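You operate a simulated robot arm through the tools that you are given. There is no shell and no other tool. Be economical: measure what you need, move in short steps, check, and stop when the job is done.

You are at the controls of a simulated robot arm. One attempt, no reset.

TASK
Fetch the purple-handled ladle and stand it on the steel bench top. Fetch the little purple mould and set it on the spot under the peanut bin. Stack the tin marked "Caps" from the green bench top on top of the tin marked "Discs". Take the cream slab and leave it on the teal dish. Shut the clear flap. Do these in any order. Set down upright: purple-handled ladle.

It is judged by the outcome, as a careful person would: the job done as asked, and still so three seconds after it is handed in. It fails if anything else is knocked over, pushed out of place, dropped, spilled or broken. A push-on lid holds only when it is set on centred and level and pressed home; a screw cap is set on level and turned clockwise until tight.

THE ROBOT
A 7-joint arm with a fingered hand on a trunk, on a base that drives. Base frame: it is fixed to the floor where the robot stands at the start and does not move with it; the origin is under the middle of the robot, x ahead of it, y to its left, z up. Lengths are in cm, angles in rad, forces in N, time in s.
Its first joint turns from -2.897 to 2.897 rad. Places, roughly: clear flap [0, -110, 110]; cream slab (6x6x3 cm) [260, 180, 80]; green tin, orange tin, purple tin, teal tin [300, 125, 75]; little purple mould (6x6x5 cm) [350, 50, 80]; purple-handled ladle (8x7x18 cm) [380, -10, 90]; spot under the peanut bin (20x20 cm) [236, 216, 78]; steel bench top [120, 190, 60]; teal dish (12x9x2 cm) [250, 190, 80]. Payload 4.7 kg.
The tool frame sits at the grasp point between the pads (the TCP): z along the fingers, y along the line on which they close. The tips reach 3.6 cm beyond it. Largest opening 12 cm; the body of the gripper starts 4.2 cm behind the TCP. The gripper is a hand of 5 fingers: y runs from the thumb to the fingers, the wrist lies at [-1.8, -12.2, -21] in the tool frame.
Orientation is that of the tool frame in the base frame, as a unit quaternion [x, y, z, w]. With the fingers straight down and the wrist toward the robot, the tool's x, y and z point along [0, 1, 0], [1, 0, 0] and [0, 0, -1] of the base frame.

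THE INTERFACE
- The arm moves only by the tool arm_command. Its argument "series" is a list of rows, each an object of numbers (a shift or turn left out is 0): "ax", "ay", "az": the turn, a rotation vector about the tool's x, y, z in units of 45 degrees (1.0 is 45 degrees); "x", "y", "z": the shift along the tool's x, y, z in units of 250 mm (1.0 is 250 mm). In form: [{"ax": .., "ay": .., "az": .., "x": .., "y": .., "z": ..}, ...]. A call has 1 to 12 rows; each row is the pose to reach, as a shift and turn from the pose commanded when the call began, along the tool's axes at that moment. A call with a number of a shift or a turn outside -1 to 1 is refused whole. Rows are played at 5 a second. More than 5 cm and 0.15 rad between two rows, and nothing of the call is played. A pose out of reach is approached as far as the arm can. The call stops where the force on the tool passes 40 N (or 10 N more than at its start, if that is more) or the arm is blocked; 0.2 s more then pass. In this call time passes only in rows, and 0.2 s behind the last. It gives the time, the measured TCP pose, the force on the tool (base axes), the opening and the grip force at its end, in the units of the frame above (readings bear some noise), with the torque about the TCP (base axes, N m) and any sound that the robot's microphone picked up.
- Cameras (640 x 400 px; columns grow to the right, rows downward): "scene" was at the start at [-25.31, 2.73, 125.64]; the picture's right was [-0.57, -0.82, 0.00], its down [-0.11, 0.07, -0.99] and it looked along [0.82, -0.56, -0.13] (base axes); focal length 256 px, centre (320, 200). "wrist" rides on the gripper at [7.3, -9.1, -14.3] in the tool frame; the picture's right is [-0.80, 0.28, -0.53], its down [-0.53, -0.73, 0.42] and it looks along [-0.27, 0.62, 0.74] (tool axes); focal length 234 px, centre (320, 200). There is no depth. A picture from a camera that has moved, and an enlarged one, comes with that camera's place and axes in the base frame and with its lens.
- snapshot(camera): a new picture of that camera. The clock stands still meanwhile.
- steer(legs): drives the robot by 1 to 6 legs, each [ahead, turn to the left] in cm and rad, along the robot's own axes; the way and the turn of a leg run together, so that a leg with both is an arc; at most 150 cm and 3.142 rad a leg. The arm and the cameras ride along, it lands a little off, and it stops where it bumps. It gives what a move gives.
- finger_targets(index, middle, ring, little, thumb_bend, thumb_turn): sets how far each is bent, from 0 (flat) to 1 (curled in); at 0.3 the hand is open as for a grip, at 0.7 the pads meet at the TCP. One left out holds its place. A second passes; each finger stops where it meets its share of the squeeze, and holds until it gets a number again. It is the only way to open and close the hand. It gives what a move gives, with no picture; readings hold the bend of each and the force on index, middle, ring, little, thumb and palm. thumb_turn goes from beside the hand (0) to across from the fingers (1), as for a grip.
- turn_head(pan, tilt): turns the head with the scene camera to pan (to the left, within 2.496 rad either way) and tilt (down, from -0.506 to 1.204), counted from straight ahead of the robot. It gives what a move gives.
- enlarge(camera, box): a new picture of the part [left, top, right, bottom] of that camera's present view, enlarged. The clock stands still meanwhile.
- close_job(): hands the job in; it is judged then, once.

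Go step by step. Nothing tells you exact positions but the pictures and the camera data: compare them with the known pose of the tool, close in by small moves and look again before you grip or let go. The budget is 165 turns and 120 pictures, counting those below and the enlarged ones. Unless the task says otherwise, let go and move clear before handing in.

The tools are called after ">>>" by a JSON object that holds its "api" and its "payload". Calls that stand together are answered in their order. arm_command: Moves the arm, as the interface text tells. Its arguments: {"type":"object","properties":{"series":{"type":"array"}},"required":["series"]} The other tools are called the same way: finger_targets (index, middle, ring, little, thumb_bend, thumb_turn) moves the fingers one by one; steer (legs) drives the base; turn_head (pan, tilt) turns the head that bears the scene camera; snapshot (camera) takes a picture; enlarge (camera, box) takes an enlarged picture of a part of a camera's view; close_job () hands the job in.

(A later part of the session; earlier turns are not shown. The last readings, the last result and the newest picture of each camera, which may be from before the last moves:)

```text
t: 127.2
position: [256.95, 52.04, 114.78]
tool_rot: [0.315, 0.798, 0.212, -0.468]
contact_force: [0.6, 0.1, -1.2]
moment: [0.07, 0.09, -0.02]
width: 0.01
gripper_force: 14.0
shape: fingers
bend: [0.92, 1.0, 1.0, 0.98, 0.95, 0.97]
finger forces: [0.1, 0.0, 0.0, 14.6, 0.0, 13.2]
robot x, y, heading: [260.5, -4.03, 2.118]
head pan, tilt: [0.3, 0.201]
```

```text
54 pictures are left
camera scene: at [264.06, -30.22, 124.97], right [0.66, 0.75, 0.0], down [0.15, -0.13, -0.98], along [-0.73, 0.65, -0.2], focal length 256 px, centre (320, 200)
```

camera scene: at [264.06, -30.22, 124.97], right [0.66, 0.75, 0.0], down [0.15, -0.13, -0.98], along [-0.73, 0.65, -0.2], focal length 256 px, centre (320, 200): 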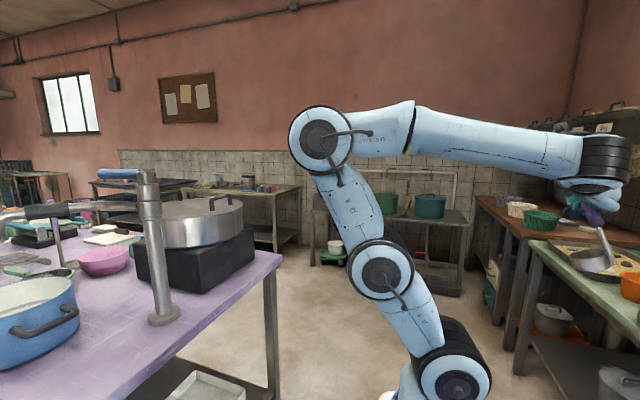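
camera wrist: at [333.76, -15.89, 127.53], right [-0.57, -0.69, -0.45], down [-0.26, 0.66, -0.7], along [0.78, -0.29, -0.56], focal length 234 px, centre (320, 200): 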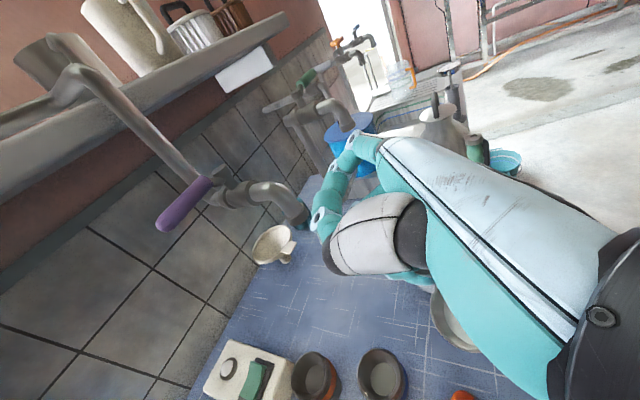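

Path along the aisle is clear. I drive toward the steel bench.

>>> {"api": "steer", "payload": {"legs": [[135, 0]]}}

>>> {"api": "turn_head", "payload": {"pan": 0.0, "tilt": 0.35}}

>>> {"api": "snapshot", "payload": {"camera": "scene"}}

```text
t: 134.0
position: [189.48, 169.19, 114.89]
tool_rot: [0.326, 0.794, 0.218, -0.464]
contact_force: [-0.4, -0.7, -1.4]
moment: [0.05, 0.09, 0.02]
width: 0.0
gripper_force: 14.2
shape: fingers
bend: [0.92, 1.0, 1.0, 0.98, 0.95, 0.97]
finger forces: [0.1, 0.0, 0.0, 14.6, 0.0, 13.1]
robot x, y, heading: [191.27, 112.99, 2.088]
head pan, tilt: [0.3, 0.201]
```

```text
t: 134.8
position: [189.59, 169.26, 114.82]
tool_rot: [0.327, 0.793, 0.218, -0.465]
contact_force: [-0.1, 0.0, -1.3]
moment: [0.02, 0.07, 0.04]
width: 0.0
gripper_force: 14.0
shape: fingers
bend: [0.92, 1.0, 1.0, 0.98, 0.95, 0.97]
finger forces: [0.0, 0.0, 0.0, 14.5, 0.1, 13.0]
robot x, y, heading: [191.49, 112.91, 2.088]
head pan, tilt: [0.0, 0.351]
```

```text
53 pictures are left
camera scene: at [196.4, 88.49, 123.57], right [0.87, 0.5, 0.0], down [0.17, -0.3, -0.94], along [-0.47, 0.82, -0.34], focal length 256 px, centre (320, 200)
```

scene: 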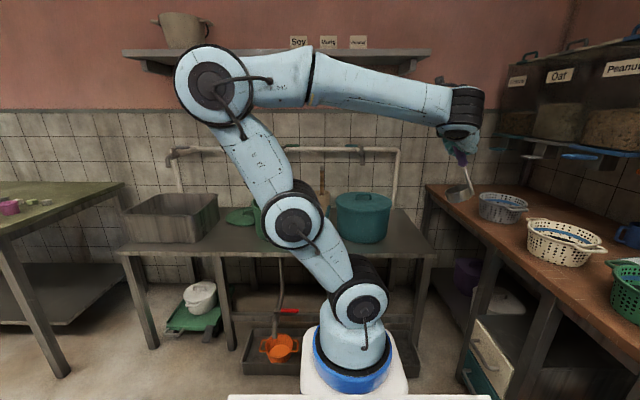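

I'm in front of the steel bench; a free patch lies right of the teal pot at about M 257, D −95 (≈ (175, 211)). I zoom to see how the ladle hangs.

>>> {"api": "enlarge", "payload": {"camera": "scene", "box": [380, 90, 540, 250]}}

>>> {"api": "snapshot", "payload": {"camera": "wrist"}}

```text
2.50 times, centred on (460, 170) of scene
camera zoom: at [196.4, 88.49, 123.57], right [0.87, 0.5, 0.0], down [0.17, -0.3, -0.94], along [-0.47, 0.82, -0.34], focal length 641 px, centre (-30, 275)
```

zoom: 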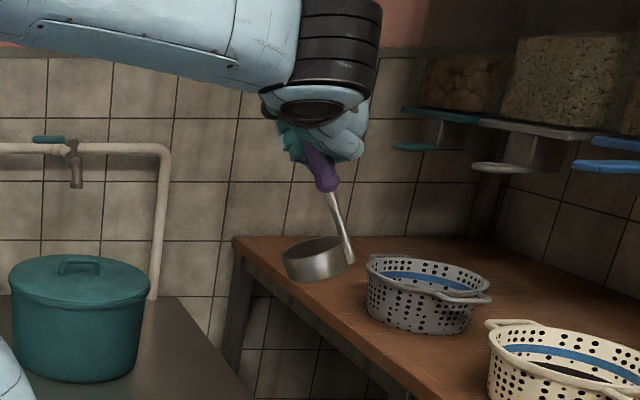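

```text
51 pictures are left
camera wrist: at [188.89, 155.79, 127.49], right [0.8, -0.4, -0.45], down [-0.59, -0.4, -0.7], along [0.1, 0.82, -0.56], focal length 234 px, centre (320, 200)
```

wrist: 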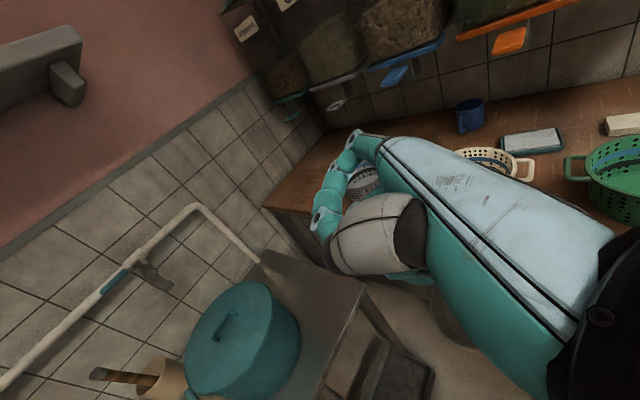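

The ladle leans about 25° with its foot toward the tool's +y. I roll the hand to bring it upright and check.

>>> {"api": "arm_command", "payload": {"series": [{"az": 0.14}, {"az": 0.28}, {"az": 0.42}, {"az": 0.55}]}}

>>> {"api": "enlarge", "payload": {"camera": "scene", "box": [380, 90, 540, 250]}}

```text
t: 135.8
position: [195.56, 167.76, 110.05]
tool_rot: [0.435, 0.736, 0.149, -0.496]
contact_force: [0.3, 1.0, 0.5]
moment: [0.13, 0.03, 0.02]
width: 0.02
gripper_force: 14.2
shape: fingers
bend: [0.92, 1.0, 1.0, 0.98, 0.95, 0.97]
finger forces: [0.0, 0.1, 0.0, 15.3, 0.0, 14.0]
out of reach, approached as far as the arm can: row 1, 2, 3, 4
robot x, y, heading: [191.46, 113.0, 2.087]
head pan, tilt: [0.0, 0.351]
```

```text
2.50 times, centred on (460, 170) of scene
camera zoom: at [196.42, 88.49, 123.57], right [0.87, 0.5, 0.0], down [0.17, -0.3, -0.94], along [-0.47, 0.82, -0.34], focal length 641 px, centre (-30, 275)
```

zoom: 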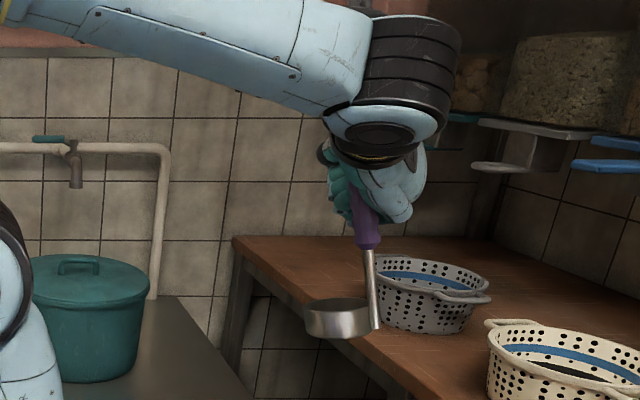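

Most of the lean is corrected. I drive forward so the hand is near the free patch, then reach further.

>>> {"api": "steer", "payload": {"legs": [[28, 0]]}}

>>> {"api": "arm_command", "payload": {"series": [{"z": 0.14, "x": 0.06}, {"z": 0.28, "x": 0.13}, {"z": 0.42, "x": 0.2}, {"z": 0.56, "x": 0.26}]}}

>>> {"api": "snapshot", "payload": {"camera": "scene"}}

```text
t: 137.7
position: [182.04, 191.81, 109.98]
tool_rot: [0.437, 0.735, 0.15, -0.496]
contact_force: [-0.1, -0.6, -0.9]
moment: [0.05, 0.06, 0.01]
width: 0.0
gripper_force: 14.7
shape: fingers
bend: [0.92, 1.0, 1.0, 0.98, 0.95, 0.97]
finger forces: [0.1, 0.1, 0.0, 15.4, 0.0, 14.0]
robot x, y, heading: [177.97, 137.19, 2.082]
head pan, tilt: [0.0, 0.351]
```

```text
t: 138.7
position: [175.61, 202.99, 104.86]
tool_rot: [0.437, 0.735, 0.152, -0.497]
contact_force: [-0.5, 0.4, -2.2]
moment: [0.13, 0.08, 0.03]
width: 0.01
gripper_force: 14.8
shape: fingers
bend: [0.92, 1.0, 1.0, 0.98, 0.95, 0.97]
finger forces: [0.0, 0.0, 0.0, 15.8, 0.0, 14.2]
out of reach, approached as far as the arm can: row 1, 2, 3, 4
robot x, y, heading: [177.99, 137.07, 2.088]
head pan, tilt: [0.0, 0.351]
```

```text
49 pictures are left
camera scene: at [182.64, 112.54, 123.57], right [0.87, 0.49, 0.0], down [0.17, -0.3, -0.94], along [-0.46, 0.82, -0.34], focal length 256 px, centre (320, 200)
```

scene: 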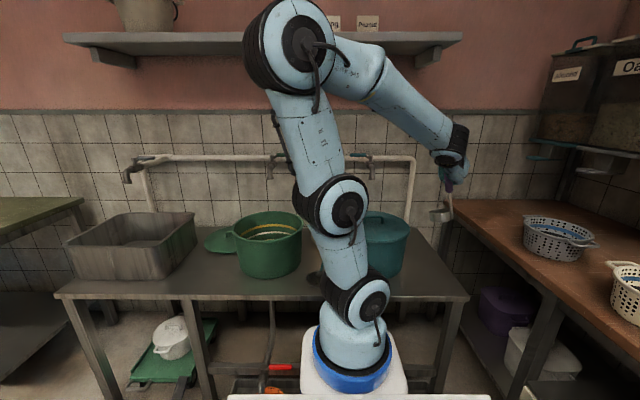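

Now over the free patch. I move 9 cm further and lower about 18 cm, then check.

>>> {"api": "arm_command", "payload": {"series": [{"x": -0.087, "y": 0.05, "z": 0.126}, {"x": -0.174, "y": 0.1, "z": 0.252}, {"x": -0.262, "y": 0.149, "z": 0.378}, {"x": -0.349, "y": 0.198, "z": 0.504}, {"x": -0.436, "y": 0.248, "z": 0.63}]}}

>>> {"api": "enlarge", "payload": {"camera": "scene", "box": [360, 140, 540, 320]}}

```text
t: 139.9
position: [172.39, 211.39, 86.8]
tool_rot: [0.437, 0.735, 0.151, -0.496]
contact_force: [0.2, -0.2, -0.5]
moment: [0.08, -0.01, -0.04]
width: 0.0
gripper_force: 14.4
shape: fingers
bend: [0.92, 1.0, 1.0, 0.98, 0.95, 0.97]
finger forces: [0.1, 0.0, 0.1, 15.0, 0.1, 13.5]
robot x, y, heading: [177.74, 137.23, 2.082]
head pan, tilt: [0.0, 0.351]
```

```text
2.22 times, centred on (450, 230) of scene
camera zoom: at [182.64, 112.51, 123.57], right [0.87, 0.49, 0.0], down [0.17, -0.3, -0.94], along [-0.46, 0.82, -0.34], focal length 570 px, centre (31, 133)
```

zoom: 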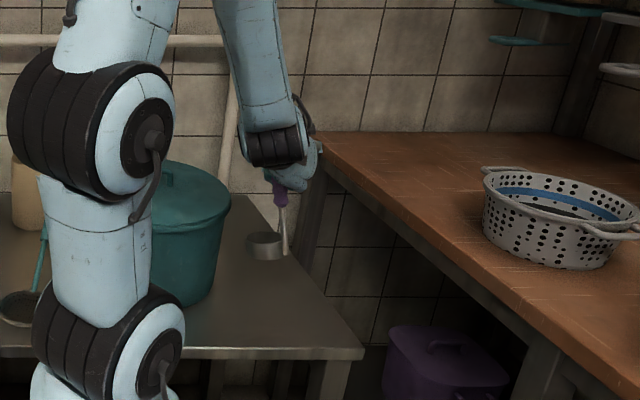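

The ladle hangs over the free corner. I finish the roll correction and lower 5 cm.

>>> {"api": "arm_command", "payload": {"series": [{"az": 0.1}, {"az": 0.22}, {"az": 0.25, "x": -0.06, "y": 0.015, "z": 0.03}, {"az": 0.25, "x": -0.14, "y": 0.034, "z": 0.074}]}}

>>> {"api": "enlarge", "payload": {"camera": "scene", "box": [380, 180, 500, 300]}}

```text
t: 140.9
position: [172.51, 211.31, 82.99]
tool_rot: [0.507, 0.689, 0.1, -0.508]
contact_force: [0.3, -0.5, -0.5]
moment: [0.11, 0.01, 0.03]
width: 0.0
gripper_force: 13.4
shape: fingers
bend: [0.92, 1.0, 1.0, 0.98, 0.95, 0.97]
finger forces: [0.1, 0.0, 0.1, 14.8, 0.0, 13.4]
robot x, y, heading: [177.76, 137.23, 2.078]
head pan, tilt: [0.0, 0.351]
```

```text
3.33 times, centred on (440, 240) of scene
camera zoom: at [182.64, 112.52, 123.57], right [0.87, 0.49, 0.0], down [0.17, -0.3, -0.94], along [-0.46, 0.82, -0.34], focal length 854 px, centre (-80, 67)
```

zoom: 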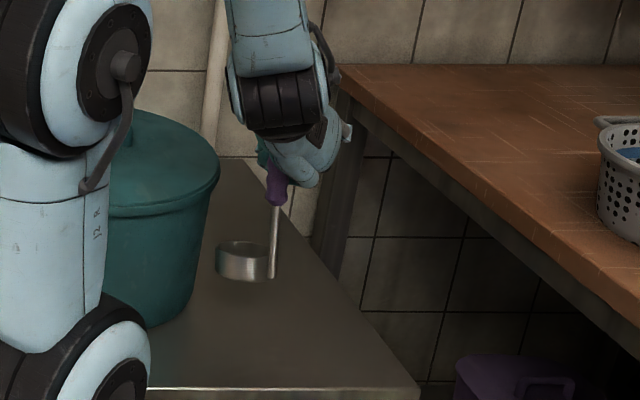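

Ladle is upright. I shift it 3 cm away from the pot and lower slowly until contact.

>>> {"api": "arm_command", "payload": {"series": [{"x": 0.04, "y": 0.11, "z": -0.023}, {"x": 0.008, "y": 0.125, "z": -0.005}, {"x": -0.024, "y": 0.14, "z": 0.014}, {"x": -0.048, "y": 0.151, "z": 0.027}]}}

>>> {"api": "enlarge", "payload": {"camera": "scene", "box": [380, 180, 500, 300]}}

```text
t: 141.9
position: [175.02, 212.89, 80.22]
tool_rot: [0.506, 0.689, 0.101, -0.509]
contact_force: [1.1, 0.6, -2.0]
moment: [0.12, 0.0, 0.02]
width: 0.0
gripper_force: 13.9
shape: fingers
bend: [0.92, 1.0, 1.0, 0.98, 0.95, 0.97]
finger forces: [0.1, 0.0, 0.0, 14.9, 0.1, 13.3]
robot x, y, heading: [178.06, 137.21, 2.087]
head pan, tilt: [0.0, 0.351]
```

```text
3.33 times, centred on (440, 240) of scene
camera zoom: at [182.64, 112.53, 123.57], right [0.87, 0.49, 0.0], down [0.17, -0.3, -0.94], along [-0.46, 0.82, -0.34], focal length 854 px, centre (-80, 67)
```

zoom: 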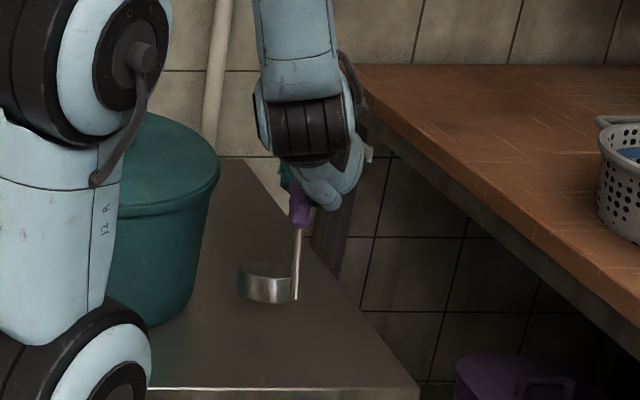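

Not touching yet. I continue lowering in half-centimetre rows.

>>> {"api": "arm_command", "payload": {"series": [{"x": -0.016, "y": 0.0075, "z": 0.009}, {"x": -0.032, "y": 0.015, "z": 0.0185}, {"x": -0.048, "y": 0.0225, "z": 0.028}, {"x": -0.064, "y": 0.03, "z": 0.037}]}}

```text
t: 142.9
position: [175.0, 212.82, 78.14]
tool_rot: [0.508, 0.688, 0.102, -0.508]
contact_force: [0.0, 0.0, -1.1]
moment: [0.08, 0.0, 0.0]
width: 0.0
gripper_force: 14.1
shape: fingers
bend: [0.92, 1.0, 1.0, 0.98, 0.95, 0.97]
finger forces: [0.0, 0.1, 0.0, 14.7, 0.0, 13.2]
robot x, y, heading: [177.51, 136.77, 2.089]
head pan, tilt: [0.0, 0.351]
```

>>> {"api": "arm_command", "payload": {"series": [{"x": -0.016, "y": 0.0075, "z": 0.009}, {"x": -0.032, "y": 0.015, "z": 0.0185}, {"x": -0.048, "y": 0.0225, "z": 0.028}]}}

>>> {"api": "enlarge", "payload": {"camera": "scene", "box": [380, 180, 500, 300]}}

```text
t: 143.7
position: [174.98, 212.92, 76.84]
tool_rot: [0.507, 0.689, 0.101, -0.508]
contact_force: [0.9, -0.2, 4.4]
moment: [-0.33, -0.15, 0.07]
width: 0.0
gripper_force: 14.9
shape: fingers
bend: [0.92, 1.0, 1.0, 0.98, 0.95, 0.97]
finger forces: [0.0, 0.0, 0.0, 14.3, 0.1, 15.0]
robot x, y, heading: [178.13, 137.12, 2.086]
head pan, tilt: [0.0, 0.351]
```

```text
3.33 times, centred on (440, 240) of scene
camera zoom: at [182.64, 112.52, 123.57], right [0.87, 0.49, 0.0], down [0.17, -0.3, -0.94], along [-0.46, 0.82, -0.34], focal length 854 px, centre (-80, 67)
```

zoom: 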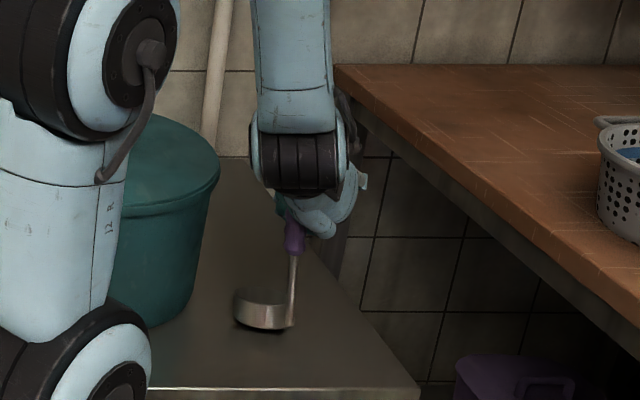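

Contact has begun (net +5 N). I press slightly further to seat the cup flat, then open the hand gradually.

>>> {"api": "arm_command", "payload": {"series": [{"x": -0.012, "y": 0.006, "z": 0.007}, {"x": -0.02, "y": 0.0095, "z": 0.0116}]}}

>>> {"api": "finger_targets", "payload": {"index": 0.6, "middle": 0.6, "ring": 0.6, "little": 0.6, "thumb_bend": 0.4}}

>>> {"api": "enlarge", "payload": {"camera": "scene", "box": [380, 180, 500, 300]}}

```text
t: 144.3
position: [174.94, 212.99, 76.25]
tool_rot: [0.505, 0.688, 0.104, -0.51]
contact_force: [6.1, -1.2, 29.3]
moment: [-2.29, -0.89, 0.4]
width: 0.01
gripper_force: 18.7
shape: fingers
bend: [0.92, 1.0, 1.0, 0.98, 0.95, 0.97]
finger forces: [0.0, 0.1, 0.0, 12.8, 5.6, 20.1]
robot x, y, heading: [177.71, 137.34, 2.084]
head pan, tilt: [0.0, 0.351]
```

```text
t: 145.3
position: [174.93, 212.86, 75.99]
tool_rot: [0.507, 0.69, 0.101, -0.508]
contact_force: [2.6, -0.6, 17.9]
moment: [-1.28, -0.42, 0.21]
width: 6.27
gripper_force: 9.4
shape: fingers
bend: [0.6, 0.6, 0.6, 0.6, 0.4, 0.97]
finger forces: [0.0, 0.0, 0.1, 0.1, 12.6, 6.6]
robot x, y, heading: [177.62, 137.07, 2.083]
head pan, tilt: [0.0, 0.351]
```

```text
3.33 times, centred on (440, 240) of scene
camera zoom: at [182.65, 112.48, 123.56], right [0.87, 0.49, 0.0], down [0.17, -0.3, -0.94], along [-0.46, 0.82, -0.34], focal length 854 px, centre (-80, 67)
```

zoom: 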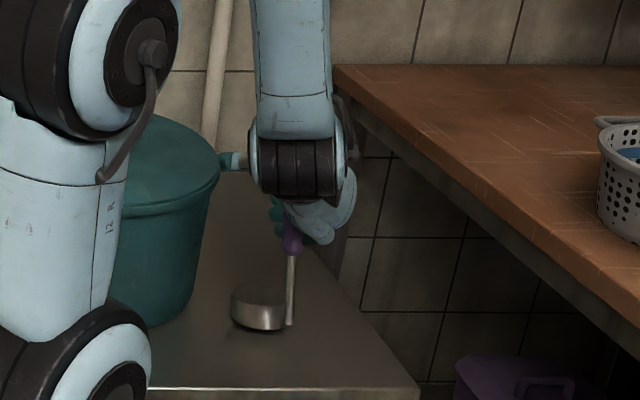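

There's still pressure on top of the handle. I raise 1 cm and open the hand further.

>>> {"api": "arm_command", "payload": {"series": [{"x": 0.02, "y": -0.009, "z": -0.011}, {"x": 0.032, "y": -0.015, "z": -0.0185}]}}

>>> {"api": "finger_targets", "payload": {"index": 0.35, "middle": 0.35, "ring": 0.35, "little": 0.35}}

>>> {"api": "snapshot", "payload": {"camera": "wrist"}}

```text
t: 145.9
position: [175.01, 212.81, 77.13]
tool_rot: [0.507, 0.689, 0.1, -0.508]
contact_force: [0.4, 0.2, -0.4]
moment: [-0.03, 0.01, -0.01]
width: 6.26
gripper_force: 0.3
shape: fingers
bend: [0.6, 0.6, 0.6, 0.6, 0.4, 0.97]
finger forces: [0.0, 0.0, 0.0, 0.1, 0.1, 0.1]
robot x, y, heading: [178.07, 137.01, 2.083]
head pan, tilt: [0.0, 0.351]
```

```text
t: 146.9
position: [175.0, 212.96, 77.19]
tool_rot: [0.507, 0.689, 0.101, -0.508]
contact_force: [0.3, -0.7, 0.1]
moment: [-0.02, 0.01, -0.03]
width: 9.99
gripper_force: 0.2
shape: fingers
bend: [0.35, 0.35, 0.35, 0.35, 0.4, 0.97]
finger forces: [0.1, 0.0, 0.1, 0.0, 0.0, 0.1]
robot x, y, heading: [178.0, 137.5, 2.084]
head pan, tilt: [0.0, 0.351]
```

```text
43 pictures are left
camera wrist: at [176.56, 203.47, 92.93], right [0.51, -0.69, -0.51], down [-0.86, -0.38, -0.35], along [0.05, 0.61, -0.79], focal length 234 px, centre (320, 200)
```

wrist: 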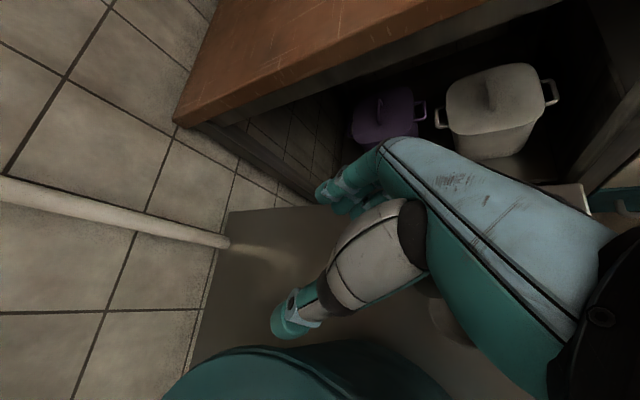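

All forces are zero, the ladle stands free. I back the hand straight out along its own axis.

>>> {"api": "arm_command", "payload": {"series": [{"z": -0.1}, {"z": -0.2}, {"z": -0.32}, {"z": -0.48}, {"z": -0.64}]}}

>>> {"api": "enlarge", "payload": {"camera": "scene", "box": [360, 160, 520, 320]}}

```text
t: 148.1
position: [184.76, 202.38, 84.42]
tool_rot: [0.507, 0.689, 0.101, -0.508]
contact_force: [-0.1, 0.4, -0.3]
moment: [0.03, 0.0, -0.01]
width: 10.02
gripper_force: 0.1
shape: fingers
bend: [0.35, 0.35, 0.35, 0.35, 0.4, 0.97]
finger forces: [0.1, 0.0, 0.0, 0.0, 0.0, 0.0]
robot x, y, heading: [178.1, 137.2, 2.082]
head pan, tilt: [0.0, 0.351]
```

```text
2.50 times, centred on (440, 240) of scene
camera zoom: at [182.64, 112.53, 123.57], right [0.87, 0.49, 0.0], down [0.17, -0.3, -0.94], along [-0.46, 0.82, -0.34], focal length 641 px, centre (20, 100)
```

zoom: 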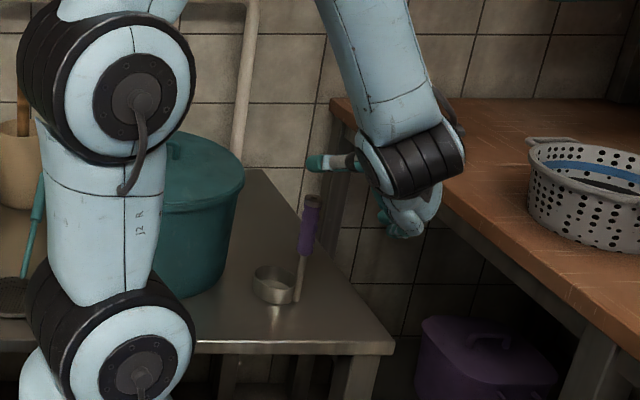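

The ladle stands upright on the steel bench. Next the cream slab: raise the hand, back off, and reorient it for a reach under the bins from the right.

>>> {"api": "arm_command", "payload": {"series": [{"x": 0.12, "y": -0.056, "z": -0.07}, {"x": 0.26, "y": -0.12, "z": -0.15}, {"x": 0.4, "y": -0.188, "z": -0.232}, {"x": 0.54, "y": -0.254, "z": -0.312}, {"x": 0.68, "y": -0.32, "z": -0.393}, {"x": 0.82, "y": -0.386, "z": -0.474}]}}

>>> {"api": "steer", "payload": {"legs": [[-32, 0]]}}

>>> {"api": "arm_command", "payload": {"series": [{"az": -0.12}, {"az": -0.24}, {"az": -0.36}, {"az": -0.5}]}}

>>> {"api": "arm_command", "payload": {"series": [{"ay": -0.16}, {"ay": -0.32}, {"ay": -0.48}, {"ay": -0.64}, {"ay": -0.8}, {"ay": -0.96}]}}

>>> {"api": "arm_command", "payload": {"series": [{"ay": -0.14}, {"ay": -0.28}, {"ay": -0.4}]}}

```text
t: 149.5
position: [185.61, 202.85, 99.36]
tool_rot: [0.507, 0.689, 0.101, -0.508]
contact_force: [1.3, 0.4, -0.9]
moment: [-0.06, 0.01, -0.01]
width: 10.04
gripper_force: 0.0
shape: fingers
bend: [0.35, 0.35, 0.35, 0.35, 0.4, 0.98]
finger forces: [0.0, 0.0, 0.0, 0.1, 0.0, 0.1]
out of reach, approached as far as the arm can: row 4, 5, 6
robot x, y, heading: [177.82, 137.31, 2.088]
head pan, tilt: [0.0, 0.351]
```

```text
t: 151.6
position: [201.21, 175.14, 99.33]
tool_rot: [0.506, 0.689, 0.1, -0.509]
contact_force: [0.1, -0.4, 0.1]
moment: [0.02, 0.0, -0.02]
width: 10.01
gripper_force: 0.0
shape: fingers
bend: [0.35, 0.35, 0.35, 0.35, 0.4, 0.98]
finger forces: [0.0, 0.1, 0.2, 0.1, 0.1, 0.0]
robot x, y, heading: [193.85, 109.52, 2.09]
head pan, tilt: [0.0, 0.351]
```

```text
t: 152.6
position: [201.2, 175.25, 99.3]
tool_rot: [0.36, 0.775, 0.198, -0.479]
contact_force: [-0.7, -0.7, -0.6]
moment: [-0.03, -0.01, -0.01]
width: 10.0
gripper_force: 0.0
shape: fingers
bend: [0.35, 0.35, 0.35, 0.35, 0.4, 0.98]
finger forces: [0.0, 0.1, 0.0, 0.0, 0.0, 0.0]
robot x, y, heading: [193.67, 108.93, 2.086]
head pan, tilt: [0.0, 0.351]
```

```text
t: 154.0
position: [207.51, 171.05, 95.84]
tool_rot: [0.408, 0.897, 0.051, -0.16]
contact_force: [-0.1, 0.8, -1.0]
moment: [-0.02, 0.04, 0.0]
width: 10.05
gripper_force: 0.1
shape: fingers
bend: [0.35, 0.35, 0.35, 0.35, 0.4, 0.98]
finger forces: [0.1, 0.1, 0.1, 0.0, 0.0, 0.1]
out of reach, approached as far as the arm can: row 5, 6
robot x, y, heading: [193.96, 109.11, 2.086]
head pan, tilt: [0.0, 0.351]
```

```text
t: 154.8
position: [210.97, 168.1, 92.89]
tool_rot: [0.41, 0.906, 0.023, -0.1]
contact_force: [-0.4, 1.4, 0.1]
moment: [-0.01, -0.03, -0.04]
width: 10.05
gripper_force: 0.1
shape: fingers
bend: [0.35, 0.35, 0.35, 0.35, 0.4, 0.98]
finger forces: [0.0, 0.0, 0.1, 0.0, 0.1, 0.0]
out of reach, approached as far as the arm can: row 1, 2, 3
robot x, y, heading: [193.44, 109.58, 2.09]
head pan, tilt: [0.0, 0.351]
```

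I rotate back toward the neutral wrist pose.

>>> {"api": "arm_command", "payload": {"series": [{"az": -0.16, "y": -0.03}, {"az": -0.32, "y": -0.06}, {"az": -0.48, "y": -0.09}, {"az": -0.64, "y": -0.12}, {"az": -0.8, "y": -0.15}, {"az": -0.96, "y": -0.18}]}}

>>> {"api": "arm_command", "payload": {"series": [{"az": -0.16, "z": -0.08}, {"az": -0.32, "z": -0.16}, {"az": -0.48, "z": -0.24}, {"az": -0.64, "z": -0.32}, {"az": -0.8, "z": -0.4}, {"az": -0.8, "z": -0.55}, {"az": -0.8, "z": -0.7}]}}

```text
t: 156.2
position: [207.71, 165.1, 93.0]
tool_rot: [0.046, 0.994, 0.059, -0.083]
contact_force: [-0.2, -0.5, 0.4]
moment: [-0.01, 0.02, 0.0]
width: 10.05
gripper_force: 0.0
shape: fingers
bend: [0.35, 0.35, 0.35, 0.35, 0.4, 0.98]
finger forces: [0.0, 0.0, 0.0, 0.0, 0.0, 0.1]
robot x, y, heading: [193.58, 109.31, 2.086]
head pan, tilt: [0.0, 0.351]
```

```text
t: 157.8
position: [210.44, 163.08, 110.17]
tool_rot: [-0.263, 0.959, 0.081, -0.063]
contact_force: [-0.2, 1.0, 1.2]
moment: [-0.03, 0.0, -0.02]
width: 10.04
gripper_force: 0.0
shape: fingers
bend: [0.35, 0.35, 0.35, 0.35, 0.4, 0.98]
finger forces: [0.1, 0.1, 0.0, 0.0, 0.0, 0.1]
robot x, y, heading: [194.15, 109.43, 2.089]
head pan, tilt: [0.0, 0.351]
```

Wrist is neutral again. I turn the base right a bit so that the hand points over the wood bench, then yaw and pitch the hand for the slab.

>>> {"api": "steer", "payload": {"legs": [[0, -0.75]]}}

>>> {"api": "arm_command", "payload": {"series": [{"az": -0.16}, {"az": -0.32}, {"az": -0.48}, {"az": -0.64}, {"az": -0.8}, {"az": -0.94}]}}

>>> {"api": "arm_command", "payload": {"series": [{"ay": -0.16}, {"ay": -0.32}, {"ay": -0.48}, {"ay": -0.6}]}}

>>> {"api": "snapshot", "payload": {"camera": "wrist"}}

```text
t: 160.2
position: [242.28, 137.78, 110.36]
tool_rot: [0.102, 0.989, 0.098, -0.027]
contact_force: [-0.3, 0.2, -0.5]
moment: [-0.02, 0.01, 0.0]
width: 10.03
gripper_force: 0.1
shape: fingers
bend: [0.35, 0.35, 0.35, 0.35, 0.4, 0.98]
finger forces: [0.0, 0.0, 0.0, 0.0, 0.1, 0.0]
robot x, y, heading: [193.59, 108.79, 1.353]
head pan, tilt: [0.0, 0.351]
```

```text
t: 161.6
position: [242.2, 137.78, 110.26]
tool_rot: [-0.262, 0.96, 0.101, 0.01]
contact_force: [0.8, -0.7, 0.3]
moment: [-0.02, 0.0, -0.02]
width: 10.03
gripper_force: 0.0
shape: fingers
bend: [0.35, 0.35, 0.35, 0.35, 0.4, 0.98]
finger forces: [0.0, 0.1, 0.0, 0.0, 0.1, 0.1]
robot x, y, heading: [193.49, 109.44, 1.352]
head pan, tilt: [0.0, 0.351]
```

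```text
t: 162.6
position: [242.32, 137.82, 110.28]
tool_rot: [-0.231, 0.931, 0.159, 0.234]
contact_force: [0.0, -0.5, -0.2]
moment: [0.02, -0.01, 0.01]
width: 10.02
gripper_force: 0.1
shape: fingers
bend: [0.35, 0.35, 0.35, 0.35, 0.4, 0.98]
finger forces: [0.0, 0.0, 0.0, 0.0, 0.0, 0.1]
robot x, y, heading: [193.71, 109.31, 1.352]
head pan, tilt: [0.0, 0.351]
```

```text
41 pictures are left
camera wrist: at [236.1, 121.63, 116.81], right [0.3, 0.31, 0.9], down [0.94, -0.26, -0.23], along [0.16, 0.92, -0.37], focal length 234 px, centre (320, 200)
```

wrist: 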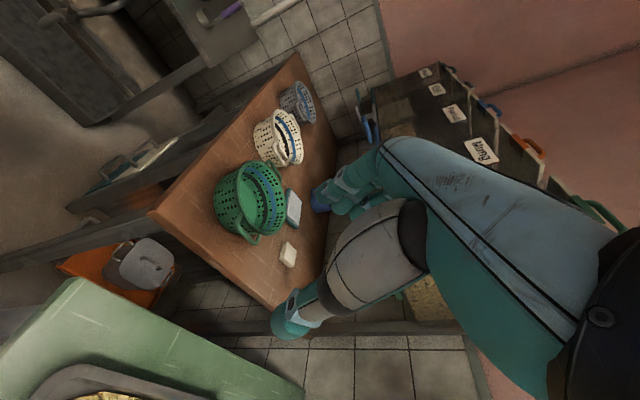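

I see the slab at about (258.4, 177) and the dish at (248, 189.5). I align the hand's roll/yaw so it squares with the bench.

>>> {"api": "arm_command", "payload": {"series": [{"az": -0.15}, {"az": -0.3}, {"az": -0.44}]}}

>>> {"api": "arm_command", "payload": {"series": [{"ax": 0.07, "az": 0.11}, {"ax": 0.14, "az": 0.22}, {"ax": 0.217, "az": 0.336}]}}

>>> {"api": "arm_command", "payload": {"series": [{"ay": 0.12}, {"ay": 0.24}]}}

```text
t: 163.4
position: [242.32, 137.75, 110.24]
tool_rot: [-0.388, 0.877, 0.117, 0.257]
contact_force: [-0.2, 0.3, 1.0]
moment: [0.03, -0.02, 0.0]
width: 10.04
gripper_force: 0.1
shape: fingers
bend: [0.35, 0.35, 0.35, 0.35, 0.4, 0.98]
finger forces: [0.0, 0.0, 0.0, 0.1, 0.1, 0.0]
robot x, y, heading: [193.82, 109.3, 1.352]
head pan, tilt: [0.0, 0.351]
```

```text
t: 164.2
position: [242.43, 137.78, 110.16]
tool_rot: [-0.245, 0.928, 0.075, 0.271]
contact_force: [1.2, 0.3, 0.2]
moment: [0.01, 0.03, 0.01]
width: 10.04
gripper_force: 0.0
shape: fingers
bend: [0.35, 0.35, 0.35, 0.35, 0.4, 0.98]
finger forces: [0.0, 0.0, 0.0, 0.0, 0.0, 0.0]
robot x, y, heading: [193.03, 109.54, 1.351]
head pan, tilt: [0.0, 0.351]
```

```text
t: 164.8
position: [242.39, 137.66, 110.31]
tool_rot: [-0.25, 0.949, 0.052, 0.183]
contact_force: [-0.8, 0.1, 0.6]
moment: [0.02, -0.03, -0.01]
width: 10.06
gripper_force: 0.1
shape: fingers
bend: [0.35, 0.35, 0.35, 0.35, 0.4, 0.98]
finger forces: [0.1, 0.0, 0.0, 0.1, 0.0, 0.0]
robot x, y, heading: [193.74, 109.26, 1.347]
head pan, tilt: [0.0, 0.351]
```

Hand is squared. I drive 10 cm closer and bring the hand in low from the right end of the wood bench.

>>> {"api": "steer", "payload": {"legs": [[10, 0]]}}

>>> {"api": "arm_command", "payload": {"series": [{"x": -0.04, "y": -0.01, "z": 0.16}, {"x": -0.08, "y": -0.02, "z": 0.33}, {"x": -0.12, "y": -0.03, "z": 0.5}, {"x": -0.16, "y": -0.04, "z": 0.66}, {"x": -0.2, "y": -0.05, "z": 0.8}]}}

>>> {"api": "snapshot", "payload": {"camera": "wrist"}}

```text
t: 165.9
position: [244.69, 147.82, 110.18]
tool_rot: [-0.251, 0.949, 0.051, 0.182]
contact_force: [0.7, -0.8, 0.3]
moment: [0.0, -0.01, -0.02]
width: 10.04
gripper_force: 0.1
shape: fingers
bend: [0.35, 0.35, 0.35, 0.35, 0.4, 0.98]
finger forces: [0.0, 0.0, 0.0, 0.1, 0.0, 0.0]
robot x, y, heading: [195.87, 119.4, 1.351]
head pan, tilt: [0.0, 0.351]
```

```text
t: 167.2
position: [255.76, 152.86, 93.53]
tool_rot: [-0.251, 0.949, 0.051, 0.184]
contact_force: [0.0, -1.2, 0.7]
moment: [-0.03, -0.02, 0.0]
width: 10.04
gripper_force: 0.1
shape: fingers
bend: [0.35, 0.35, 0.35, 0.35, 0.4, 0.98]
finger forces: [0.0, 0.0, 0.0, 0.0, 0.0, 0.0]
robot x, y, heading: [195.84, 119.26, 1.346]
head pan, tilt: [0.0, 0.351]
```

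```text
40 pictures are left
camera wrist: at [249.9, 138.79, 103.95], right [0.34, 0.51, 0.79], down [0.93, -0.31, -0.2], along [0.14, 0.8, -0.58], focal length 234 px, centre (320, 200)
```

wrist: 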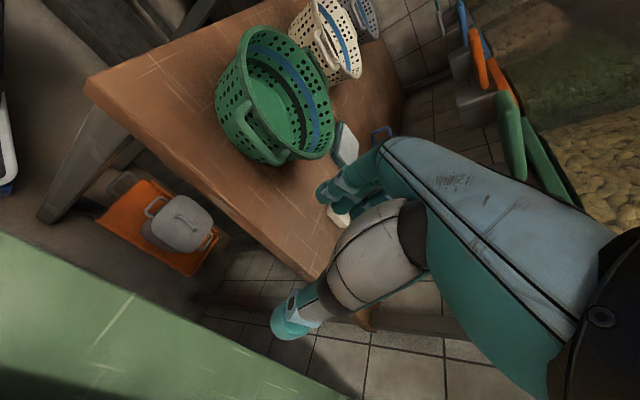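

I advance under the bins' level and then slide left over the slab.

>>> {"api": "arm_command", "payload": {"series": [{"x": -0.114, "y": 0.025, "z": 0.105}, {"x": -0.228, "y": 0.05, "z": 0.21}, {"x": -0.342, "y": 0.075, "z": 0.315}, {"x": -0.456, "y": 0.1, "z": 0.42}, {"x": -0.46, "y": 0.28, "z": 0.42}, {"x": -0.46, "y": 0.46, "z": 0.42}]}}

>>> {"api": "snapshot", "payload": {"camera": "wrist"}}

```text
t: 168.6
position: [262.62, 169.99, 88.2]
tool_rot: [-0.251, 0.949, 0.052, 0.183]
contact_force: [0.4, 0.0, 0.6]
moment: [0.04, 0.02, 0.04]
width: 10.04
gripper_force: 0.1
shape: fingers
bend: [0.35, 0.35, 0.35, 0.35, 0.4, 0.98]
finger forces: [0.0, 0.0, 0.0, 0.1, 0.1, 0.0]
robot x, y, heading: [196.09, 119.39, 1.349]
head pan, tilt: [0.0, 0.351]
```

```text
39 pictures are left
camera wrist: at [256.86, 155.97, 98.65], right [0.34, 0.51, 0.79], down [0.93, -0.31, -0.2], along [0.15, 0.8, -0.58], focal length 234 px, centre (320, 200)
```

wrist: 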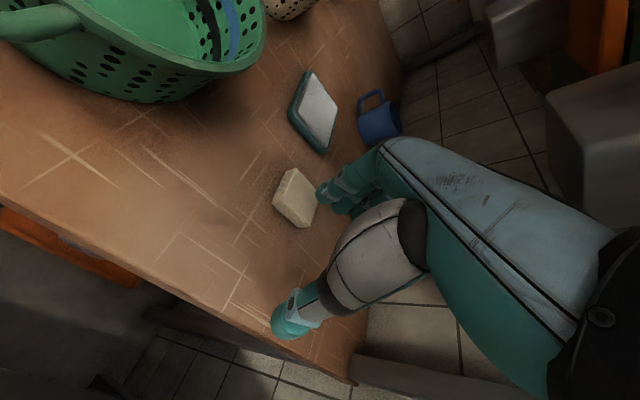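

Slab centre ≈ (259, 177), dish ≈ (249, 189). I slide left over the slab and lower around it.

>>> {"api": "arm_command", "payload": {"series": [{"x": -0.03, "y": 0.16, "z": -0.03}, {"x": -0.03, "y": 0.316, "z": -0.03}, {"x": 0.015, "y": 0.316, "z": 0.08}, {"x": 0.04, "y": 0.316, "z": 0.14}, {"x": 0.058, "y": 0.316, "z": 0.188}]}}

>>> {"api": "enlarge", "payload": {"camera": "wrist", "box": [220, 120, 440, 340]}}

```text
t: 169.8
position: [259.32, 177.26, 83.33]
tool_rot: [-0.25, 0.949, 0.053, 0.184]
contact_force: [-1.2, 0.1, 0.6]
moment: [-0.01, -0.03, 0.02]
width: 10.08
gripper_force: 0.1
shape: fingers
bend: [0.35, 0.35, 0.35, 0.35, 0.4, 0.98]
finger forces: [0.0, 0.1, 0.0, 0.0, 0.1, 0.0]
robot x, y, heading: [195.67, 119.36, 1.352]
head pan, tilt: [0.0, 0.351]
```

```text
1.82 times, centred on (330, 230) of wrist
camera zoom: at [253.39, 163.14, 93.8], right [0.34, 0.51, 0.79], down [0.93, -0.31, -0.2], along [0.15, 0.8, -0.58], focal length 426 px, centre (302, 146)
```

zoom: 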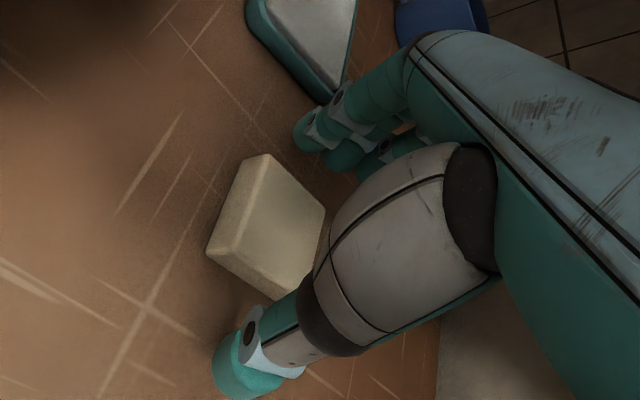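

The slab lies between thumb and fingers but about 1.5 cm nearer to the robot. I correct and close gently.

>>> {"api": "arm_command", "payload": {"series": [{"x": 0.04, "z": 0.0}, {"x": 0.075, "y": 0.02, "z": 0.004}]}}

>>> {"api": "finger_targets", "payload": {"index": 0.7, "middle": 0.7, "ring": 0.7, "little": 0.7, "thumb_bend": 0.7}}

>>> {"api": "enlarge", "payload": {"camera": "wrist", "box": [220, 120, 440, 340]}}

```text
t: 170.3
position: [257.37, 176.66, 82.42]
tool_rot: [-0.251, 0.949, 0.051, 0.183]
contact_force: [0.1, -0.1, 0.0]
moment: [-0.02, 0.0, 0.01]
width: 10.05
gripper_force: 0.0
shape: fingers
bend: [0.35, 0.35, 0.35, 0.35, 0.4, 0.98]
finger forces: [0.0, 0.0, 0.0, 0.1, 0.0, 0.1]
robot x, y, heading: [195.69, 119.48, 1.349]
head pan, tilt: [0.0, 0.351]
```

```text
t: 171.3
position: [257.56, 176.61, 82.48]
tool_rot: [-0.251, 0.949, 0.052, 0.183]
contact_force: [-0.8, 1.7, 5.1]
moment: [-0.07, -0.15, 0.05]
width: 5.31
gripper_force: 19.3
shape: fingers
bend: [0.57, 0.59, 0.7, 0.7, 0.55, 0.96]
finger forces: [10.2, 10.3, 0.0, 0.1, 18.9, 0.0]
robot x, y, heading: [195.85, 119.16, 1.349]
head pan, tilt: [0.0, 0.351]
```

```text
1.82 times, centred on (330, 230) of wrist
camera zoom: at [251.54, 162.6, 92.93], right [0.34, 0.51, 0.79], down [0.93, -0.31, -0.2], along [0.14, 0.8, -0.58], focal length 426 px, centre (302, 146)
```

zoom: 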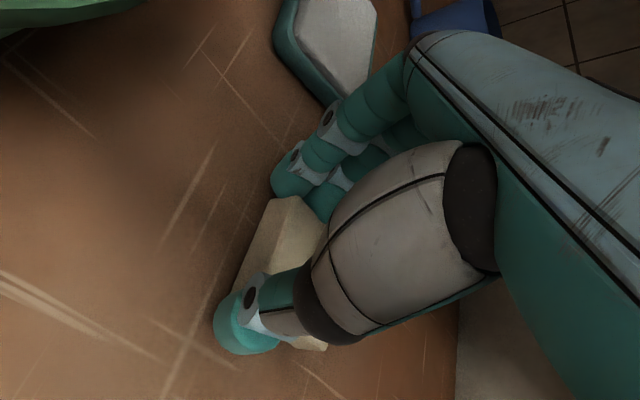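

The slab is gripped (thumb 19 N). I lift 3.5 cm, back off 9 cm to dodge the bin levers, and shift left toward the dish.

>>> {"api": "arm_command", "payload": {"series": [{"x": -0.052, "z": -0.13}, {"x": 0.115, "z": -0.197}, {"x": 0.28, "z": -0.264}, {"x": 0.28, "y": 0.18, "z": -0.264}, {"x": 0.28, "y": 0.36, "z": -0.264}, {"x": 0.28, "y": 0.5, "z": -0.264}, {"x": 0.28, "y": 0.604, "z": -0.264}, {"x": 0.15, "y": 0.604, "z": -0.21}]}}

>>> {"api": "snapshot", "payload": {"camera": "wrist"}}

```text
t: 173.2
position: [245.02, 186.9, 85.85]
tool_rot: [-0.252, 0.949, 0.052, 0.182]
contact_force: [0.7, 0.0, -1.3]
moment: [0.01, 0.0, -0.01]
width: 5.31
gripper_force: 19.5
shape: fingers
bend: [0.57, 0.6, 0.7, 0.7, 0.55, 0.95]
finger forces: [10.4, 8.9, 0.0, 0.0, 19.3, 0.1]
robot x, y, heading: [196.07, 119.07, 1.353]
head pan, tilt: [0.0, 0.351]
```

```text
36 pictures are left
camera wrist: at [239.18, 172.88, 96.45], right [0.34, 0.51, 0.79], down [0.93, -0.31, -0.2], along [0.14, 0.8, -0.58], focal length 234 px, centre (320, 200)
```

wrist: 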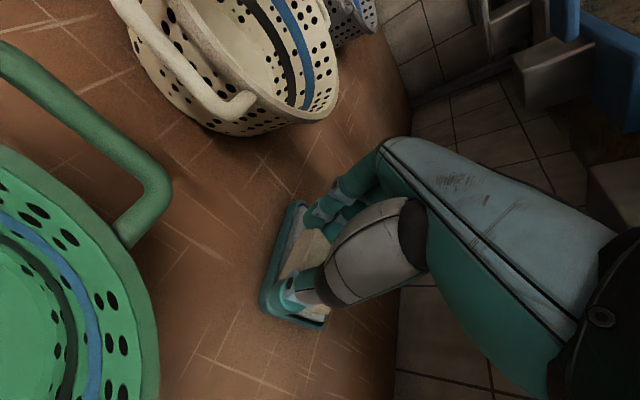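

The slab hovers over the dish. I move forward 3.7 cm to centre it and lower gently.

>>> {"api": "arm_command", "payload": {"series": [{"x": -0.137, "z": 0.055}, {"x": -0.122, "z": 0.092}, {"x": -0.112, "z": 0.118}]}}

>>> {"api": "enlarge", "payload": {"camera": "wrist", "box": [200, 140, 440, 360]}}

```text
t: 173.9
position: [247.99, 189.48, 84.53]
tool_rot: [-0.255, 0.948, 0.051, 0.185]
contact_force: [-2.7, -0.9, 8.3]
moment: [-0.17, -0.11, -0.04]
width: 5.26
gripper_force: 19.8
shape: fingers
bend: [0.57, 0.6, 0.7, 0.7, 0.55, 0.95]
finger forces: [10.5, 9.9, 0.0, 0.0, 18.8, 0.0]
robot x, y, heading: [195.91, 119.28, 1.358]
head pan, tilt: [0.0, 0.351]
```

```text
1.82 times, centred on (320, 250) of wrist
camera zoom: at [242.22, 175.31, 94.86], right [0.34, 0.51, 0.79], down [0.93, -0.31, -0.2], along [0.14, 0.8, -0.58], focal length 426 px, centre (320, 109)
```

zoom: 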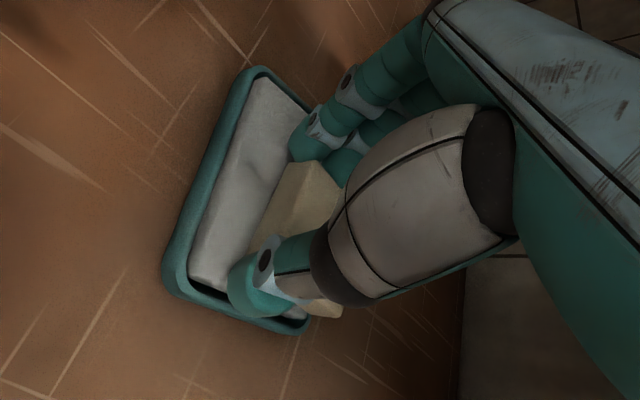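

The slab rests on the dish (8 N contact) and looks centred. I release with a modest opening.

>>> {"api": "finger_targets", "payload": {"index": 0.48, "middle": 0.48, "ring": 0.48, "little": 0.48, "thumb_bend": 0.48}}

>>> {"api": "arm_command", "payload": {"series": [{"x": -0.02, "z": -0.04}, {"x": -0.06, "z": -0.14}, {"x": 0.1, "z": -0.22}, {"x": 0.26, "z": -0.28}, {"x": 0.4, "z": -0.34}]}}

>>> {"api": "snapshot", "payload": {"camera": "wrist"}}

```text
t: 174.9
position: [248.04, 189.29, 84.29]
tool_rot: [-0.256, 0.948, 0.05, 0.183]
contact_force: [0.5, 0.6, -0.2]
moment: [0.02, 0.01, -0.01]
width: 6.87
gripper_force: 0.2
shape: fingers
bend: [0.48, 0.48, 0.48, 0.48, 0.48, 0.97]
finger forces: [0.0, 0.0, 0.0, 0.0, 0.0, 0.0]
robot x, y, heading: [196.03, 119.35, 1.359]
head pan, tilt: [0.0, 0.351]
```

```text
t: 176.2
position: [237.45, 182.8, 88.39]
tool_rot: [-0.251, 0.949, 0.053, 0.183]
contact_force: [1.6, -1.1, 0.8]
moment: [0.01, 0.04, 0.0]
width: 6.89
gripper_force: 0.3
shape: fingers
bend: [0.48, 0.48, 0.48, 0.48, 0.48, 0.98]
finger forces: [1.0, 0.1, 0.0, 0.0, 0.0, 0.1]
robot x, y, heading: [195.78, 119.42, 1.346]
head pan, tilt: [0.0, 0.351]
```

```text
34 pictures are left
camera wrist: at [231.46, 168.69, 98.85], right [0.34, 0.51, 0.79], down [0.93, -0.31, -0.2], along [0.14, 0.8, -0.58], focal length 234 px, centre (320, 200)
```

wrist: 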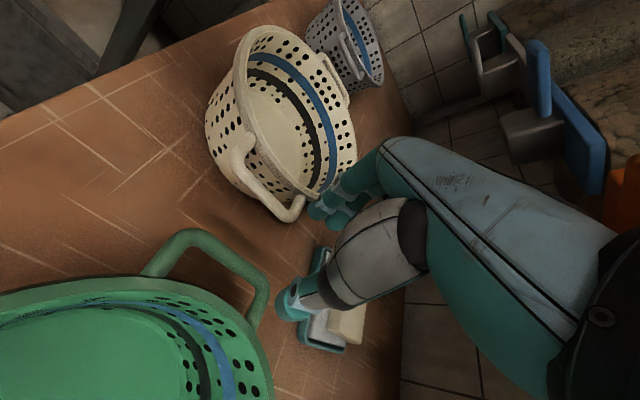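

The slab sits on the dish. The index lightly touches the white colander's handle, so I ease right and rise.

>>> {"api": "arm_command", "payload": {"series": [{"y": -0.06}, {"x": -0.04, "y": -0.12, "z": -0.1}, {"x": -0.1, "y": -0.16, "z": -0.28}, {"x": -0.1, "y": -0.2, "z": -0.46}, {"x": -0.1, "y": -0.2, "z": -0.65}]}}

>>> {"api": "snapshot", "payload": {"camera": "wrist"}}

```text
t: 177.3
position: [237.0, 176.06, 104.65]
tool_rot: [-0.25, 0.95, 0.051, 0.182]
contact_force: [-0.6, -0.6, -0.7]
moment: [0.0, 0.04, 0.02]
width: 6.91
gripper_force: 0.1
shape: fingers
bend: [0.48, 0.48, 0.48, 0.48, 0.48, 0.98]
finger forces: [0.0, 0.0, 0.0, 0.1, 0.1, 0.0]
robot x, y, heading: [195.84, 119.45, 1.346]
head pan, tilt: [0.0, 0.351]
```

```text
33 pictures are left
camera wrist: at [231.04, 162.0, 114.97], right [0.34, 0.51, 0.79], down [0.93, -0.31, -0.2], along [0.14, 0.8, -0.58], focal length 234 px, centre (320, 200)
```

wrist: 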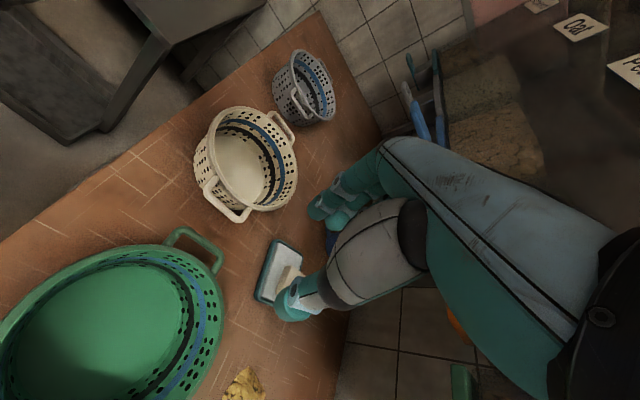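

Slab done and everything else is in place. Now I retract, restore the neutral wrist pose and go for the purple mould behind the sacks.

>>> {"api": "steer", "payload": {"legs": [[-12, 0]]}}

>>> {"api": "arm_command", "payload": {"series": [{"x": 0.12, "z": -0.12}, {"x": 0.25, "z": -0.24}, {"x": 0.38, "z": -0.36}, {"x": 0.5, "z": -0.48}, {"x": 0.62, "z": -0.6}]}}

>>> {"api": "arm_command", "payload": {"series": [{"ay": 0.16}, {"ay": 0.32}, {"ay": 0.48}]}}

>>> {"api": "arm_command", "payload": {"series": [{"az": 0.16}, {"az": 0.32}, {"az": 0.48}, {"az": 0.64}, {"az": 0.8}, {"az": 0.96}]}}

>>> {"api": "arm_command", "payload": {"series": [{"az": 0.16}, {"az": 0.32}, {"az": 0.5}]}}

```text
t: 178.6
position: [233.96, 164.19, 104.54]
tool_rot: [-0.252, 0.949, 0.053, 0.184]
contact_force: [-0.4, 0.0, -0.3]
moment: [0.0, 0.03, 0.01]
width: 6.93
gripper_force: 0.0
shape: fingers
bend: [0.48, 0.48, 0.48, 0.48, 0.48, 0.98]
finger forces: [0.0, 0.0, 0.0, 0.0, 0.0, 0.1]
robot x, y, heading: [193.2, 107.28, 1.343]
head pan, tilt: [0.0, 0.351]
```

```text
t: 179.8
position: [216.76, 154.14, 112.56]
tool_rot: [-0.252, 0.949, 0.052, 0.182]
contact_force: [0.3, 0.3, 0.2]
moment: [0.02, 0.06, 0.0]
width: 6.93
gripper_force: 0.0
shape: fingers
bend: [0.48, 0.48, 0.48, 0.48, 0.48, 0.98]
finger forces: [0.0, 0.1, 0.0, 0.0, 0.1, 0.1]
robot x, y, heading: [193.13, 107.5, 1.342]
head pan, tilt: [0.0, 0.351]
```

```text
t: 180.6
position: [216.71, 154.14, 112.61]
tool_rot: [-0.257, 0.966, 0.005, 0.002]
contact_force: [0.1, 0.9, 0.0]
moment: [0.02, -0.06, 0.01]
width: 6.89
gripper_force: 0.0
shape: fingers
bend: [0.48, 0.48, 0.48, 0.48, 0.48, 0.98]
finger forces: [0.0, 0.0, 0.0, 0.1, 0.0, 0.0]
robot x, y, heading: [192.46, 107.36, 1.347]
head pan, tilt: [0.0, 0.351]
```

```text
t: 182.0
position: [216.7, 154.45, 112.73]
tool_rot: [0.117, 0.993, 0.005, 0.0]
contact_force: [-0.1, 0.1, 0.4]
moment: [-0.06, 0.01, -0.01]
width: 6.89
gripper_force: 0.0
shape: fingers
bend: [0.48, 0.48, 0.48, 0.48, 0.48, 0.98]
finger forces: [0.1, 0.1, 0.0, 0.0, 0.0, 0.1]
robot x, y, heading: [193.32, 107.37, 1.349]
head pan, tilt: [0.0, 0.351]
```

```text
t: 182.8
position: [216.98, 153.88, 112.63]
tool_rot: [0.261, 0.965, 0.007, -0.003]
contact_force: [-0.5, 0.1, 0.5]
moment: [0.03, -0.03, 0.0]
width: 6.9
gripper_force: 0.0
shape: fingers
bend: [0.48, 0.48, 0.48, 0.48, 0.48, 0.98]
finger forces: [0.1, 0.0, 0.1, 0.0, 0.0, 0.0]
out of reach, approached as far as the arm can: row 3
robot x, y, heading: [193.09, 107.61, 1.346]
head pan, tilt: [0.0, 0.351]
```

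Wrist is neutral and pointing straight down. I drive along the aisle to stand before the sacks.

>>> {"api": "arm_command", "payload": {"series": [{"z": -0.16}, {"z": -0.32}]}}

>>> {"api": "steer", "payload": {"legs": [[0, -2.3], [119, 0], [0, 1.55]]}}

>>> {"api": "snapshot", "payload": {"camera": "wrist"}}

```text
t: 183.4
position: [217.39, 153.77, 120.57]
tool_rot: [0.259, 0.966, 0.009, -0.005]
contact_force: [-0.2, 0.0, 0.3]
moment: [-0.02, 0.0, -0.01]
width: 6.93
gripper_force: 0.0
shape: fingers
bend: [0.48, 0.48, 0.48, 0.48, 0.48, 0.98]
finger forces: [0.0, 0.1, 0.1, 0.0, 0.0, 0.0]
robot x, y, heading: [193.27, 107.22, 1.345]
head pan, tilt: [0.0, 0.351]
```

```text
t: 196.3
position: [299.18, -26.31, 120.77]
tool_rot: [0.94, 0.34, 0.01, 0.005]
contact_force: [0.4, -0.6, -0.5]
moment: [0.01, -0.01, 0.01]
width: 6.92
gripper_force: 0.1
shape: fingers
bend: [0.48, 0.48, 0.48, 0.48, 0.48, 0.98]
finger forces: [0.1, 0.1, 0.0, 0.0, 0.0, 0.0]
robot x, y, heading: [263.74, 12.17, -0.576]
head pan, tilt: [0.0, 0.351]
stopped in leg 3: the robot was blocked; the commanded pose is now the measured one
```

```text
32 pictures are left
camera wrist: at [298.63, -14.72, 134.91], right [-0.45, -0.73, 0.52], down [-0.87, 0.22, -0.45], along [0.21, -0.65, -0.73], focal length 234 px, centre (320, 200)
```

wrist: 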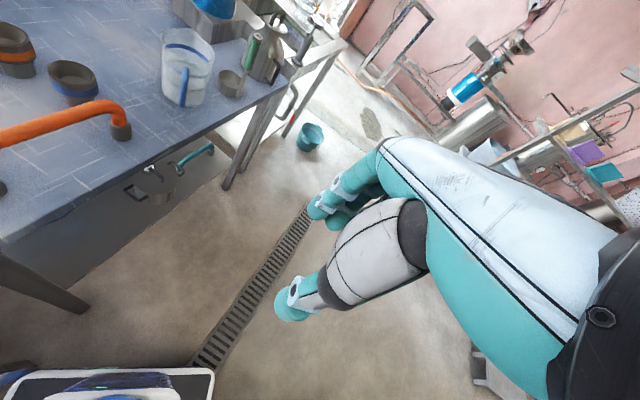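

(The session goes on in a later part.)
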